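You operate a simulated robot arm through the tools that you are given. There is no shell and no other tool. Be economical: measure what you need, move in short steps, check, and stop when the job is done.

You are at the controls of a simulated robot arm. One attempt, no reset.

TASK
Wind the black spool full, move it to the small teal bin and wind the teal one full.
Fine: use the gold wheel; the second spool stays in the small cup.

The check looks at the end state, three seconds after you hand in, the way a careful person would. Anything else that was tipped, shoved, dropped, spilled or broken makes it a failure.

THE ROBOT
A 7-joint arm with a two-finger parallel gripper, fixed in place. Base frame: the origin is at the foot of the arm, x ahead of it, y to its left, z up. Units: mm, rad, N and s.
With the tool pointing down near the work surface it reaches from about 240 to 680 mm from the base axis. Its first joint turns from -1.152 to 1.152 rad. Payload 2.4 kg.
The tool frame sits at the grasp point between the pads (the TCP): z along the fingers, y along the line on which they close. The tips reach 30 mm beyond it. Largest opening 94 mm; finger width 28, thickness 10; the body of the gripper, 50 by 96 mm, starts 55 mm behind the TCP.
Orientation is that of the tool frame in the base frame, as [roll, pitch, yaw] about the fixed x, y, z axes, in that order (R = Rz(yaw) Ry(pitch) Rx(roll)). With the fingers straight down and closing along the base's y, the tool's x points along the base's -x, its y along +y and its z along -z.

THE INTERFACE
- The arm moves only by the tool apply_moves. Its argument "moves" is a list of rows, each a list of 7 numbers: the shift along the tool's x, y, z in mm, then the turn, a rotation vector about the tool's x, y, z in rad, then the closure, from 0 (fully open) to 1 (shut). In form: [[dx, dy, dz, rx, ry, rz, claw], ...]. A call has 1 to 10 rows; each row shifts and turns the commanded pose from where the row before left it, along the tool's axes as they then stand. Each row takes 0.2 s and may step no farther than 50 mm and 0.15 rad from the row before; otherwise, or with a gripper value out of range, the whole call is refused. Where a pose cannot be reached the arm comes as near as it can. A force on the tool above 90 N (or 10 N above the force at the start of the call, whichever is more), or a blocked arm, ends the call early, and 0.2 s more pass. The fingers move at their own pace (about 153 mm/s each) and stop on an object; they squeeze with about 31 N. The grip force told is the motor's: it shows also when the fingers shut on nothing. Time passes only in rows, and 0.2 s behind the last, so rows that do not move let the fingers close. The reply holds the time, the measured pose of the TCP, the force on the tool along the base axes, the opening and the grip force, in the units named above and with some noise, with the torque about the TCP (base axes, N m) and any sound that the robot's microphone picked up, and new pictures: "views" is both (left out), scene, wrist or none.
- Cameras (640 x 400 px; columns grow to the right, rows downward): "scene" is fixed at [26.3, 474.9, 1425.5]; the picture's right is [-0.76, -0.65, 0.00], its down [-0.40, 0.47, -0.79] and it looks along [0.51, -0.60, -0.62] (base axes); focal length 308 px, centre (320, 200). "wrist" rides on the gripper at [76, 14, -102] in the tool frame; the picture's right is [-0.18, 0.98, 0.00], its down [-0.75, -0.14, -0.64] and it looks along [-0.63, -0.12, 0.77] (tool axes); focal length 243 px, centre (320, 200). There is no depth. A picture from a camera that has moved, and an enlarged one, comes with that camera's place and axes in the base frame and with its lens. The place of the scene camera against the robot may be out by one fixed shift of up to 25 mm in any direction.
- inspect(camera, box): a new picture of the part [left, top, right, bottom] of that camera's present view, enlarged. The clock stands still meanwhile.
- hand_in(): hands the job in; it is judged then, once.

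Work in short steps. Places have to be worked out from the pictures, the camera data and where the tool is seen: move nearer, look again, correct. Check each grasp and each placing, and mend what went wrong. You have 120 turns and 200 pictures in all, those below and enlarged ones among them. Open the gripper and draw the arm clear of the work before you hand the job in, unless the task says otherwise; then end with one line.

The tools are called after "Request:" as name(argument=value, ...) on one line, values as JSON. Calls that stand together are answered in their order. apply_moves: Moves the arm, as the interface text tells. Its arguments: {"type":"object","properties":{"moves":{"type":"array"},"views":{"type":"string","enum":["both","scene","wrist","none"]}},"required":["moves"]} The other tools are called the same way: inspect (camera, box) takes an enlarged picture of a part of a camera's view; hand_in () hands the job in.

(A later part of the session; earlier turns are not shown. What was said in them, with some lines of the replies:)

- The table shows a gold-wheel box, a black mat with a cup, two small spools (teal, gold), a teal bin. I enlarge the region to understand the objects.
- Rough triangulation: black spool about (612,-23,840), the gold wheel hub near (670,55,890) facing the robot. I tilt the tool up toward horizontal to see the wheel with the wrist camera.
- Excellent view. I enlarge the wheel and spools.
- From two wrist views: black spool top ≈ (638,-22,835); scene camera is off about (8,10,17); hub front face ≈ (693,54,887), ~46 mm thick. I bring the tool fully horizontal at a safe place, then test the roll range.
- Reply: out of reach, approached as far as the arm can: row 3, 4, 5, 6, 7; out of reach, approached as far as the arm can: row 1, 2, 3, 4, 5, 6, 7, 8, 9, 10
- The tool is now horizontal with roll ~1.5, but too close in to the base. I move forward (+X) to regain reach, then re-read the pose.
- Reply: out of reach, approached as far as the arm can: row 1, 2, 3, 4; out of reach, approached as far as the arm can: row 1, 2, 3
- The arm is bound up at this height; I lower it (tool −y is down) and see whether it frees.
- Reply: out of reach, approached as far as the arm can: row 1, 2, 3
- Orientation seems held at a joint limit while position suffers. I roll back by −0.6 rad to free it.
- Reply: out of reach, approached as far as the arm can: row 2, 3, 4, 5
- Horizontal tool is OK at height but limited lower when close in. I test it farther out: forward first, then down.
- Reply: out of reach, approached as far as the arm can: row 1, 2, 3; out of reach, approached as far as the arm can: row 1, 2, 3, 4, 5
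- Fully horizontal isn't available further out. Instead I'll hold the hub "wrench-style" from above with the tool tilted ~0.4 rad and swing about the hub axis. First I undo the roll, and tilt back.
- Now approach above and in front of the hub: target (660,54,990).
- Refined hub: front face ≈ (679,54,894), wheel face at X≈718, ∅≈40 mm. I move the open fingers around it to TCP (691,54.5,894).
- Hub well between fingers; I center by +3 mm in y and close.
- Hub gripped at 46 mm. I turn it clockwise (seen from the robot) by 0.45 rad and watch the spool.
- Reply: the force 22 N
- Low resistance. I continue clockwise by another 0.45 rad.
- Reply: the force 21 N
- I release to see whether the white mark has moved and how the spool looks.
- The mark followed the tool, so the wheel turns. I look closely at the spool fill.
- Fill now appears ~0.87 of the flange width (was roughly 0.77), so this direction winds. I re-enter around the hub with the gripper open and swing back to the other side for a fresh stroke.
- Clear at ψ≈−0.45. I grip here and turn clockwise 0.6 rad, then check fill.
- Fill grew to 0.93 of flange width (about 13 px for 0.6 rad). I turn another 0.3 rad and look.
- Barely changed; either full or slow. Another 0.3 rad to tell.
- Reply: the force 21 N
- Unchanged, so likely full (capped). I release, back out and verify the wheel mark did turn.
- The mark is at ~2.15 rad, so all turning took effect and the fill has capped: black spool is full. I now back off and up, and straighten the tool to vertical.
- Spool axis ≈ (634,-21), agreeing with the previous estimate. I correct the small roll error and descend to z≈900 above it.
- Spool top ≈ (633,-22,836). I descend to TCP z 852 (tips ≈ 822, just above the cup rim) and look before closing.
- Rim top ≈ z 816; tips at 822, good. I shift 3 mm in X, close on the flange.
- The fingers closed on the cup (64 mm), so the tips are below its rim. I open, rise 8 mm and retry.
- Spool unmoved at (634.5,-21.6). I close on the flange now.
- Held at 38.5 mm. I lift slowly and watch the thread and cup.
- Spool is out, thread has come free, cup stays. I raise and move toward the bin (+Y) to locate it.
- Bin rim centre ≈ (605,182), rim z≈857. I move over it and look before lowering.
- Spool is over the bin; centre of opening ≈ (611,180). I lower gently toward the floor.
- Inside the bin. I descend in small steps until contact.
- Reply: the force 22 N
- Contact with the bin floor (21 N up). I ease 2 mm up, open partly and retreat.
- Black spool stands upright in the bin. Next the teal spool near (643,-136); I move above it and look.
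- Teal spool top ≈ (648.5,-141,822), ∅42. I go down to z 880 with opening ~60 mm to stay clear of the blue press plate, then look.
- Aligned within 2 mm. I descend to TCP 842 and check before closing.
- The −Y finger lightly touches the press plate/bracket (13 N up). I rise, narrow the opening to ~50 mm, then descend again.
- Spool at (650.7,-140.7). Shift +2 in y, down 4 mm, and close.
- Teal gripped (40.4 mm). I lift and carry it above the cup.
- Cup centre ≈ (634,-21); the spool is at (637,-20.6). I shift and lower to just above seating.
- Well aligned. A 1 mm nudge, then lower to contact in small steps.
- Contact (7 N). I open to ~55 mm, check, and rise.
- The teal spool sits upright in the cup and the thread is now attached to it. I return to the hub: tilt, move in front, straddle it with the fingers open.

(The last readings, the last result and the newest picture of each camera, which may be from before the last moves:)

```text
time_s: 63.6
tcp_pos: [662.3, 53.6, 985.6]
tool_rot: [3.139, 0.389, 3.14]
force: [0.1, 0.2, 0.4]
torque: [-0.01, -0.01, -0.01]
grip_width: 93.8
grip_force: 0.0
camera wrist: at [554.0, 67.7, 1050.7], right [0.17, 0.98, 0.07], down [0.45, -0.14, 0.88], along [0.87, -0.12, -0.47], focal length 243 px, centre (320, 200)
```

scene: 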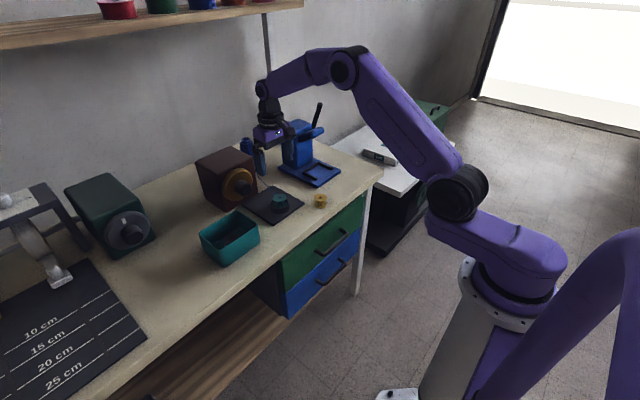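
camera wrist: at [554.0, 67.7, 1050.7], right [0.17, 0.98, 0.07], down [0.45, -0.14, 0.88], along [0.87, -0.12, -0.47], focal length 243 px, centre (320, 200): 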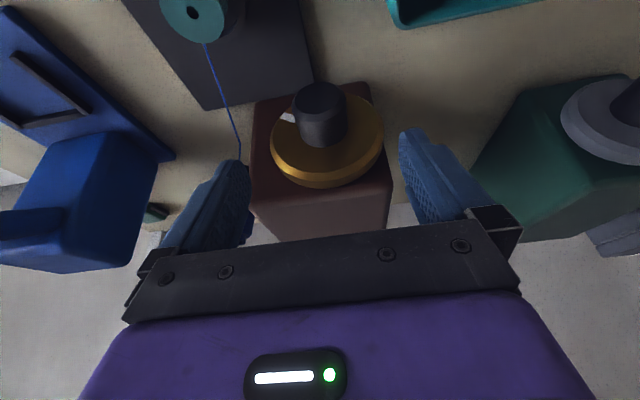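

Request:
apply_moves(moves=[[2, 0.2, 19.4, 0, 0, 0, 0], [2, 0.2, 19.4, 0, 0, 0, 0], [2, 0.2, 19.4, 0, 0, 0, 0], [2, 0.2, 19.4, 0, 0, 0, 0], [2, 0.2, 19.4, 0, 0, 0, 0], [0, 0, 0, 0, 0, 0, 0]], views="none")

Request:
apply_moves(moves=[[0, 0, 0, 0.139, 0, -0.0566, 0], [0, 0, 0, 0.139, 0, -0.0566, 0], [0, 0, 0, 0.139, 0, -0.0566, 0], [0, 0, 0, 0.139, 0, -0.0566, 0], [0, 0, 0, 0.139, 0, -0.0566, 0], [0, 0, 0, 0, 0, 0, 0]])

Request:
inspect(camera="scene", box=[190, 120, 310, 220])

```text
time_s: 65.0
tcp_pos: [692.0, 53.4, 893.5]
tool_rot: [3.139, 0.391, -3.141]
force: [-0.4, 0.1, -0.5]
torque: [-0.02, 0.02, 0.03]
grip_width: 93.9
grip_force: 0.1
```

```text
time_s: 66.4
tcp_pos: [691.7, 54.5, 895.9]
tool_rot: [-2.353, 0.284, -2.872]
force: [0.4, 1.3, -0.9]
torque: [0.04, 0.01, -0.01]
grip_width: 94.2
grip_force: 0.0
camera wrist: at [582.6, 110.1, 932.3], right [0.17, 0.77, -0.62], down [0.45, 0.5, 0.74], along [0.87, -0.41, -0.26], focal length 243 px, centre (320, 200)
```

scene: 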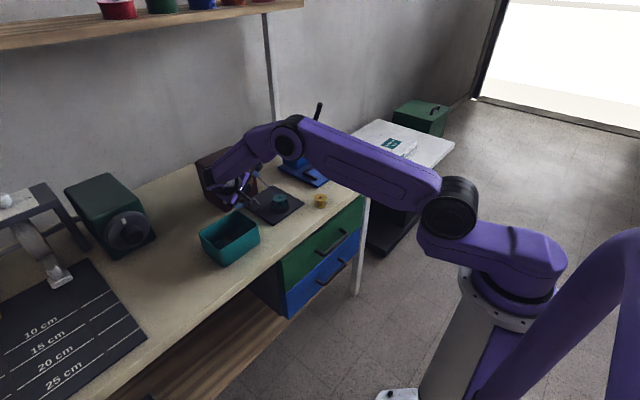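
wrist: 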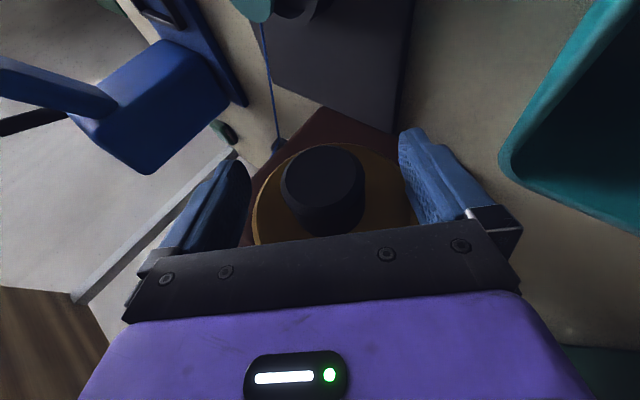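

```text
4.00 times, centred on (250, 170) of scene
camera zoom: at [26.2, 474.9, 1425.5], right [-0.76, -0.65, 0.0], down [-0.4, 0.47, -0.79], along [0.51, -0.6, -0.62], focal length 1233 px, centre (600, 320)
```

zoom: 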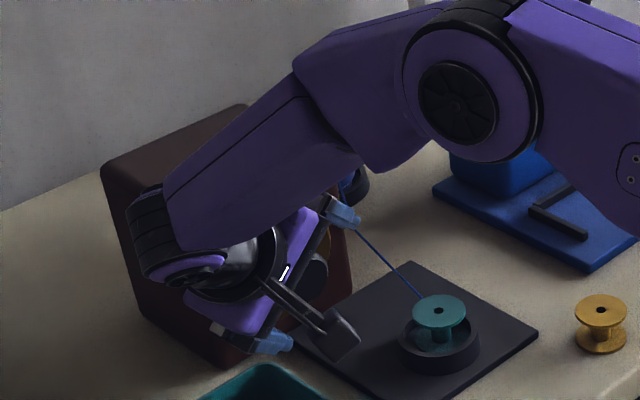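

Clear. Grip and turn clockwise in one long stroke (~1.65 rad), checking forces midway.

Request:
apply_moves(moves=[[0, 2.5, 0, 0, 0, 0, 0.4], [0, 0, 0, 0, 0, 0, 1], [0, 0, 0, 0, 0, 0, 1], [0, 0, 0, -0.139, 0, 0.0566, 1], [0, 0, 0, -0.139, 0, 0.0566, 1], [0, 0, 0, -0.139, 0, 0.0566, 1], [0, 0, 0, -0.139, 0, 0.0566, 1], [0, 0, 0, -0.139, 0, 0.0566, 1]], views="none")

Request:
apply_moves(moves=[[0, 0, 0, -0.139, 0, 0.0566, 1], [0, 0, 0, -0.139, 0, 0.0566, 1], [0, 0, 0, -0.139, 0, 0.0566, 1], [0, 0, 0, -0.139, 0, 0.0566, 1], [0, 0, 0, -0.139, 0, 0.0566, 1], [0, 0, 0, -0.139, 0, 0.0566, 1], [0, 0, 0, 0, 0, 0, 1]], views="none")

Request:
inspect(camera="scene", box=[265, 190, 301, 214])

```text
time_s: 68.2
tcp_pos: [690.5, 55.3, 893.6]
tool_rot: [3.14, 0.39, 3.14]
force: [-10.1, -7.5, 21.8]
torque: [-0.03, 0.62, -0.26]
grip_width: 47.2
grip_force: 44.9
```

```text
time_s: 69.8
tcp_pos: [691.5, 53.3, 893.2]
tool_rot: [2.2, 0.238, 2.828]
force: [-15.7, -20.4, 20.5]
torque: [0.04, -0.01, -0.12]
grip_width: 47.4
grip_force: 45.4
```

```text
16.00 times, centred on (283, 202) of scene
camera zoom: at [25.4, 474.3, 1425.7], right [-0.76, -0.65, 0.0], down [-0.4, 0.47, -0.79], along [0.51, -0.6, -0.62], focal length 4932 px, centre (912, 168)
```

zoom: 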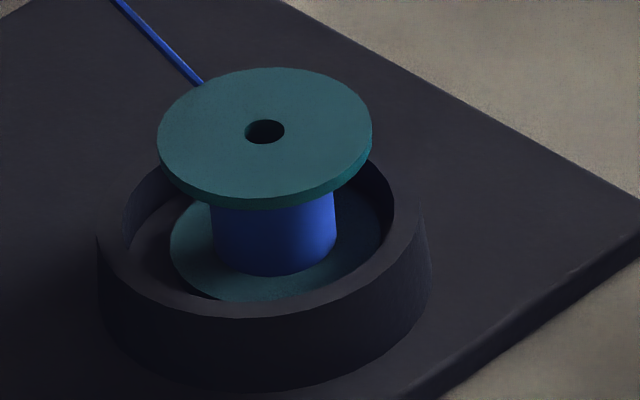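

Thread is winding: 82→123 px, target ~201. I release, swing back and repeat.

Request:
apply_moves(moves=[[0, 0, 0, 0, 0, 0, 0.2], [0, 0, 0, 0, 0, 0, 0], [0, 0, 0, 0.139, 0, -0.0566, 0], [0, 0, 0, 0.139, 0, -0.0566, 0], [0, 0, 0, 0.139, 0, -0.0566, 0], [0, 0, 0, 0.139, 0, -0.0566, 0], [0, 0, 0, 0.139, 0, -0.0566, 0], [0, 0, 0, 0.139, 0, -0.0566, 0]], views="none")

Request:
apply_moves(moves=[[0, 0, 0, 0.139, 0, -0.0566, 0], [0, 0, 0, 0.139, 0, -0.0566, 0], [0, 0, 0, 0.139, 0, -0.0566, 0], [0, 0, 0, 0.139, 0, -0.0566, 0], [0, 0, 0, 0.139, 0, -0.0566, 0], [0, 0, 0, 0, 0, 0, 0]], views="wrist")

```text
time_s: 71.6
tcp_pos: [690.9, 57.4, 892.0]
tool_rot: [3.14, 0.388, 3.139]
force: [-0.4, -0.6, 0.8]
torque: [0.02, 0.01, 0.01]
grip_width: 93.7
grip_force: 0.0
```

```text
time_s: 73.0
tcp_pos: [691.1, 57.8, 892.5]
tool_rot: [-2.353, 0.282, -2.87]
force: [-0.2, -0.2, 0.8]
torque: [0.03, 0.01, 0.03]
grip_width: 94.4
grip_force: 0.1
camera wrist: at [582.5, 112.3, 930.1], right [0.17, 0.77, -0.62], down [0.45, 0.5, 0.74], along [0.87, -0.41, -0.26], focal length 243 px, centre (320, 200)
```

wrist: 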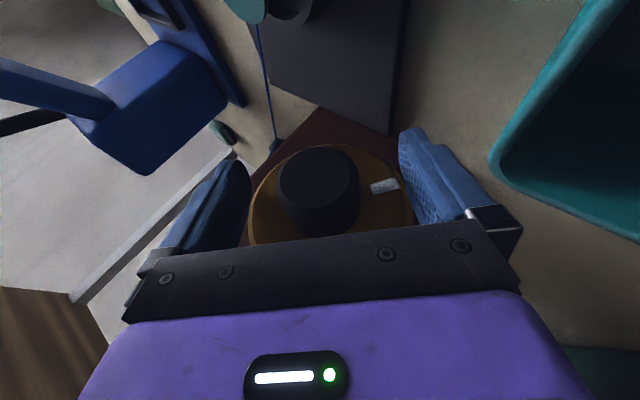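

Request:
apply_moves(moves=[[0, -2, 0, 0, 0, 0, 0.4], [0, 0, 0, 0, 0, 0, 1], [0, 0, 0, 0, 0, 0, 1], [0, 0, 0, -0.139, 0, 0.0566, 1], [0, 0, 0, -0.139, 0, 0.0566, 1], [0, 0, 0, -0.139, 0, 0.0566, 1], [0, 0, 0, -0.139, 0, 0.0566, 1], [0, 0, 0, -0.139, 0, 0.0566, 1]], views="none")

Request:
apply_moves(moves=[[0, 0, 0, -0.139, 0, 0.0566, 1], [0, 0, 0, -0.139, 0, 0.0566, 1], [0, 0, 0, -0.139, 0, 0.0566, 1], [0, 0, 0, -0.139, 0, 0.0566, 1], [0, 0, 0, -0.139, 0, 0.0566, 1], [0, 0, 0, -0.139, 0, 0.0566, 1], [0, 0, 0, 0, 0, 0, 1]], views="none")

Request:
inspect(camera="scene", box=[265, 190, 301, 214])

```text
time_s: 74.8
tcp_pos: [692.1, 54.9, 894.6]
tool_rot: [3.139, 0.388, -3.142]
force: [4.3, 0.5, -1.9]
torque: [-0.02, -0.33, 0.21]
grip_width: 47.8
grip_force: 45.4
```

```text
time_s: 76.4
tcp_pos: [691.3, 52.0, 892.9]
tool_rot: [2.202, 0.24, 2.827]
force: [8.2, -9.5, -0.1]
torque: [0.0, -0.81, 0.05]
grip_width: 48.0
grip_force: 45.0
```

```text
16.00 times, centred on (283, 202) of scene
camera zoom: at [26.5, 474.6, 1425.6], right [-0.76, -0.65, 0.0], down [-0.4, 0.47, -0.78], along [0.51, -0.6, -0.62], focal length 4932 px, centre (912, 168)
```

zoom: 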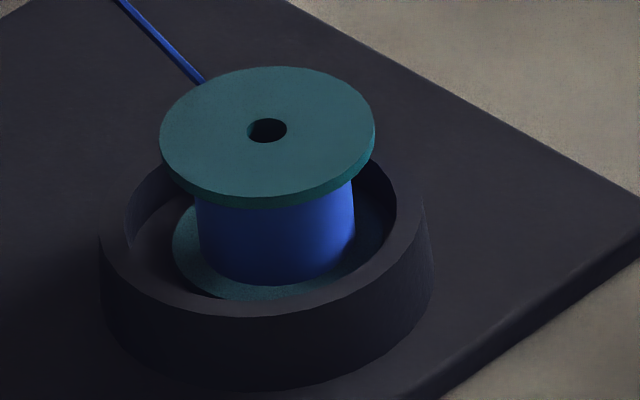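

Now 159 px. Another stroke.

Request:
apply_moves(moves=[[0, 0, 0, 0, 0, 0, 0.2], [0, 0, 0, 0, 0, 0, 0], [0, 0, 0, 0.139, 0, -0.0566, 0], [0, 0, 0, 0.139, 0, -0.0566, 0], [0, 0, 0, 0.139, 0, -0.0566, 0], [0, 0, 0, 0.139, 0, -0.0566, 0], [0, 0, 0, 0.139, 0, -0.0566, 0], [0, 0, 0, 0.139, 0, -0.0566, 0]], views="none")

Request:
apply_moves(moves=[[0, 0, 0, 0.139, 0, -0.0566, 0], [0, 0, 0, 0.139, 0, -0.0566, 0], [0, 0, 0, 0.139, 0, -0.0566, 0], [0, 0, 0, 0.139, 0, -0.0566, 0], [0, 0, 0, 0.139, 0, -0.0566, 0], [0, 0, 0, 0, 0, 0, 0]], views="wrist")

```text
time_s: 78.2
tcp_pos: [691.7, 54.5, 894.6]
tool_rot: [-3.14, 0.389, 3.14]
force: [0.0, -0.4, -1.2]
torque: [-0.01, -0.02, 0.0]
grip_width: 94.1
grip_force: 0.0
```

```text
time_s: 79.6
tcp_pos: [691.0, 54.6, 894.3]
tool_rot: [-2.353, 0.282, -2.87]
force: [-0.3, 0.1, 0.0]
torque: [-0.03, 0.0, 0.01]
grip_width: 94.0
grip_force: 0.1
camera wrist: at [582.6, 109.8, 931.9], right [0.17, 0.77, -0.62], down [0.45, 0.5, 0.74], along [0.87, -0.41, -0.26], focal length 243 px, centre (320, 200)
```

wrist: 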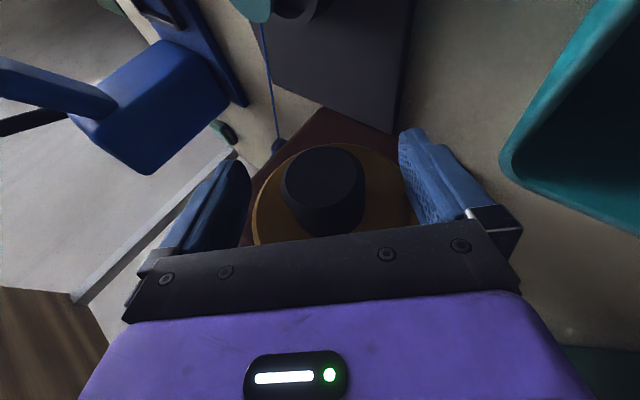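

Request:
apply_moves(moves=[[0, 0, 0, 0, 0, 0, 0.4], [0, 0, 0, 0, 0, 0, 1], [0, 0, 0, 0, 0, 0, 1], [0, 0, 0, -0.139, 0, 0.0566, 1], [0, 0, 0, -0.139, 0, 0.0566, 1], [0, 0, 0, -0.139, 0, 0.0566, 1], [0, 0, 0, -0.139, 0, 0.0566, 1], [0, 0, 0, -0.139, 0, 0.0566, 1]], views="none")

Request:
apply_moves(moves=[[0, 0, 0, -0.139, 0, 0.0566, 1], [0, 0, 0, -0.139, 0, 0.0566, 1], [0, 0, 0, -0.139, 0, 0.0566, 1], [0, 0, 0, -0.139, 0, 0.0566, 1], [0, 0, 0, -0.139, 0, 0.0566, 1], [0, 0, 0, -0.139, 0, 0.0566, 1], [0, 0, 0, 0, 0, 0, 1]], views="none")

Request:
inspect(camera="scene", box=[265, 190, 301, 214])

```text
time_s: 81.4
tcp_pos: [692.3, 54.4, 893.3]
tool_rot: [3.14, 0.387, 3.141]
force: [1.1, 6.0, 0.0]
torque: [-0.02, 0.85, 0.1]
grip_width: 47.9
grip_force: 44.7
```

```text
time_s: 83.0
tcp_pos: [691.2, 52.5, 893.8]
tool_rot: [2.204, 0.237, 2.831]
force: [8.1, -3.6, -13.3]
torque: [-0.04, -0.77, 0.31]
grip_width: 47.8
grip_force: 44.9
```

```text
16.00 times, centred on (283, 202) of scene
camera zoom: at [26.7, 474.8, 1425.5], right [-0.76, -0.65, 0.0], down [-0.4, 0.47, -0.78], along [0.51, -0.6, -0.62], focal length 4932 px, centre (912, 168)
```

zoom: 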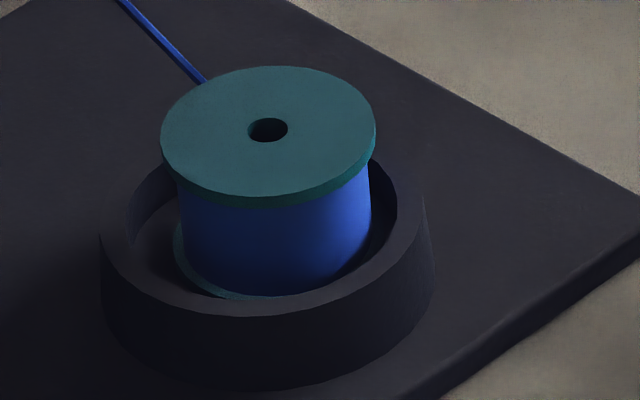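

Now 191 px; full is ~201. One more stroke to reach the cap.

Request:
apply_moves(moves=[[0, 0, 0, 0, 0, 0, 0.2], [0, 0, 0, 0, 0, 0, 0], [0, 0, 0, 0.139, 0, -0.0566, 0], [0, 0, 0, 0.139, 0, -0.0566, 0], [0, 0, 0, 0.139, 0, -0.0566, 0], [0, 0, 0, 0.139, 0, -0.0566, 0], [0, 0, 0, 0.139, 0, -0.0566, 0], [0, 0, 0, 0.139, 0, -0.0566, 0]], views="none")

Request:
apply_moves(moves=[[0, 0, 0, 0.139, 0, -0.0566, 0], [0, 0, 0, 0.139, 0, -0.0566, 0], [0, 0, 0, 0.139, 0, -0.0566, 0], [0, 0, 0, 0, 0, 0, 0.4], [0, 0, 0, 0, 0, 0, 1], [0, 0, 0, 0, 0, 0, 1]], views="none")

Request:
apply_moves(moves=[[0, 0, 0, -0.139, 0, 0.0566, 1], [0, 0, 0, -0.139, 0, 0.0566, 1], [0, 0, 0, -0.139, 0, 0.0566, 1], [0, 0, 0, -0.139, 0, 0.0566, 1], [0, 0, 0, -0.139, 0, 0.0566, 1], [0, 0, 0, 0, 0, 0, 1]], views="none")

Request:
inspect(camera="scene", box=[265, 190, 301, 214])

```text
time_s: 84.8
tcp_pos: [692.2, 53.6, 893.8]
tool_rot: [-3.141, 0.389, 3.14]
force: [0.4, -0.1, 0.2]
torque: [0.02, 0.0, 0.02]
grip_width: 94.1
grip_force: 0.1
```

```text
time_s: 86.2
tcp_pos: [691.7, 55.5, 894.1]
tool_rot: [-2.664, 0.349, -2.966]
force: [0.8, 6.1, -9.7]
torque: [0.02, -0.91, 0.04]
grip_width: 47.7
grip_force: 45.0
```

```text
time_s: 87.6
tcp_pos: [692.4, 53.5, 895.8]
tool_rot: [2.817, 0.374, 3.019]
force: [3.4, 2.6, 10.2]
torque: [0.03, 0.69, 0.55]
grip_width: 48.1
grip_force: 44.8
```

```text
16.00 times, centred on (283, 202) of scene
camera zoom: at [26.1, 474.9, 1425.5], right [-0.76, -0.65, 0.0], down [-0.4, 0.47, -0.79], along [0.51, -0.6, -0.62], focal length 4932 px, centre (912, 168)
```

zoom: 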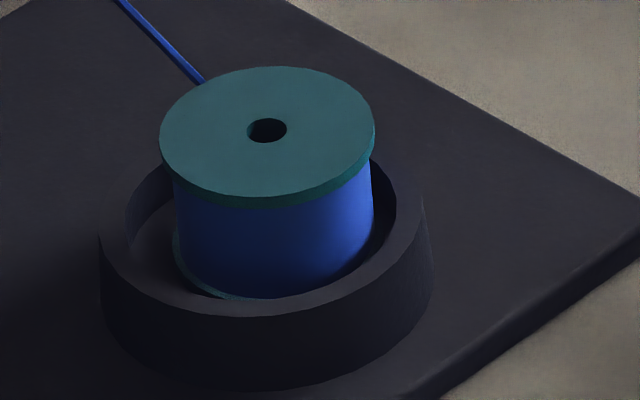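

199 px. A further 0.45 rad to confirm it is capped.

Request:
apply_moves(moves=[[0, 0, 0, -0.139, 0, 0.0566, 1], [0, 0, 0, -0.139, 0, 0.0566, 1], [0, 0, 0, -0.139, 0, 0.0566, 1], [0, 0, 0, 0, 0, 0, 1]], views="none")

Request:
inspect(camera="scene", box=[265, 190, 301, 214])

```text
time_s: 88.6
tcp_pos: [692.5, 53.7, 896.1]
tool_rot: [2.35, 0.283, 2.865]
force: [1.5, -9.8, 7.4]
torque: [0.04, -0.38, 0.61]
grip_width: 47.9
grip_force: 45.4
```

```text
16.00 times, centred on (283, 202) of scene
camera zoom: at [26.2, 474.6, 1425.6], right [-0.76, -0.65, 0.0], down [-0.4, 0.47, -0.78], along [0.51, -0.6, -0.62], focal length 4932 px, centre (912, 168)
```

zoom: 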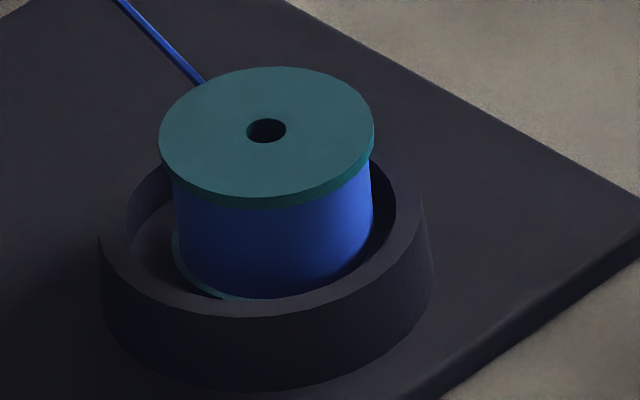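

Unchanged, so the teal spool is full. I release and draw clear.

Request:
apply_moves(moves=[[0, 0, 0, 0, 0, 0, 0.2], [0, 0, 0, 0, 0, 0, 0], [0, 0, -30, 0, 0, 0, 0], [0, 0, -30, 0, 0, 0, 0], [-2, 8.2, -40.2, 0, 0, 0, 0], [-2, 8.2, -40.2, 0, 0, 0, 0], [-2, 8.2, -40.2, 0, 0, 0, 0], [0, 0, -40, 0, 0, 0, 0]], views="none")

Request:
apply_moves(moves=[[0, 0, 0, 0.139, 0, -0.0566, 0], [0, 0, 0, 0.139, 0, -0.0566, 0], [0, 0, 0, 0.139, 0, -0.0566, 0], [0, 0, 0, 0.139, 0, -0.0566, 0], [0, 0, 0, 0.139, 0, -0.0566, 0], [30, 0, -30, 0, 0, 0, 0], [30, 0, -30, 0, 0, 0, 0], [30, 0, -30, 0, 0, 0, 0], [0, 0, 0, 0, 0, 0, 0]])

Request:
inspect(camera="scene", box=[180, 130, 340, 270])

```text
time_s: 90.4
tcp_pos: [612.0, -64.0, 1062.8]
tool_rot: [2.351, 0.282, 2.87]
force: [-0.7, 0.1, -0.5]
torque: [0.0, 0.0, 0.0]
grip_width: 93.9
grip_force: 0.0
```

```text
time_s: 92.4
tcp_pos: [493.5, -70.2, 1112.1]
tool_rot: [3.141, 0.387, 3.141]
force: [0.0, 0.0, -0.1]
torque: [-0.05, 0.01, 0.0]
grip_width: 94.1
grip_force: 0.0
camera wrist: at [384.3, -55.8, 1176.6], right [0.17, 0.98, 0.07], down [0.45, -0.14, 0.88], along [0.87, -0.12, -0.47], focal length 243 px, centre (320, 200)
```

scene: 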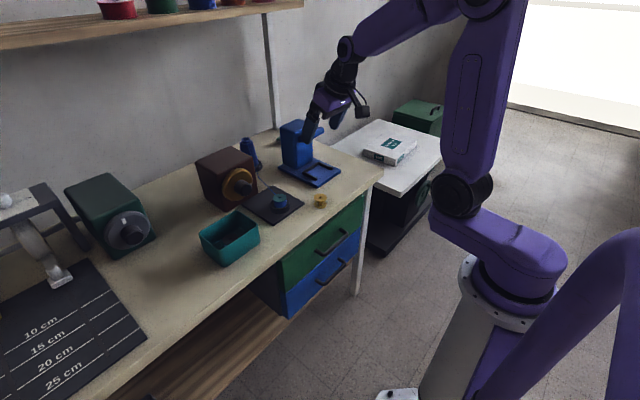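
wrist: 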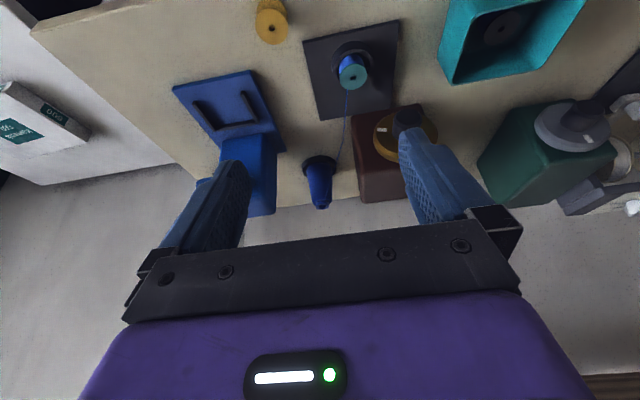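

```text
2.86 times, centred on (260, 200) of scene
camera zoom: at [26.2, 474.9, 1425.5], right [-0.76, -0.65, 0.0], down [-0.4, 0.47, -0.79], along [0.51, -0.6, -0.62], focal length 881 px, centre (491, 200)
```

zoom: 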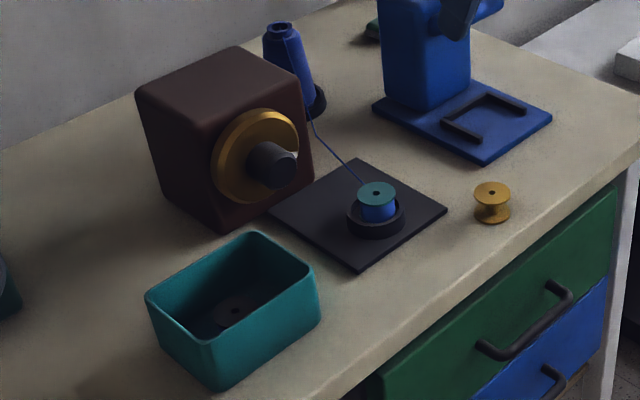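

Everything is in place: the full black spool stands in the bin, the full teal spool sits in the cup, nothing else has been disturbed, and the arm is clear. I hand in.

Request:
hand_in()

```text
The job is handed in.
```

I wound the black spool full with the gold wheel and put it upright in the teal bin. The teal spool is also wound full and still in the small cup. I kept turning each until the thread stopped growing, and nothing else looked out of place in the last pictures.
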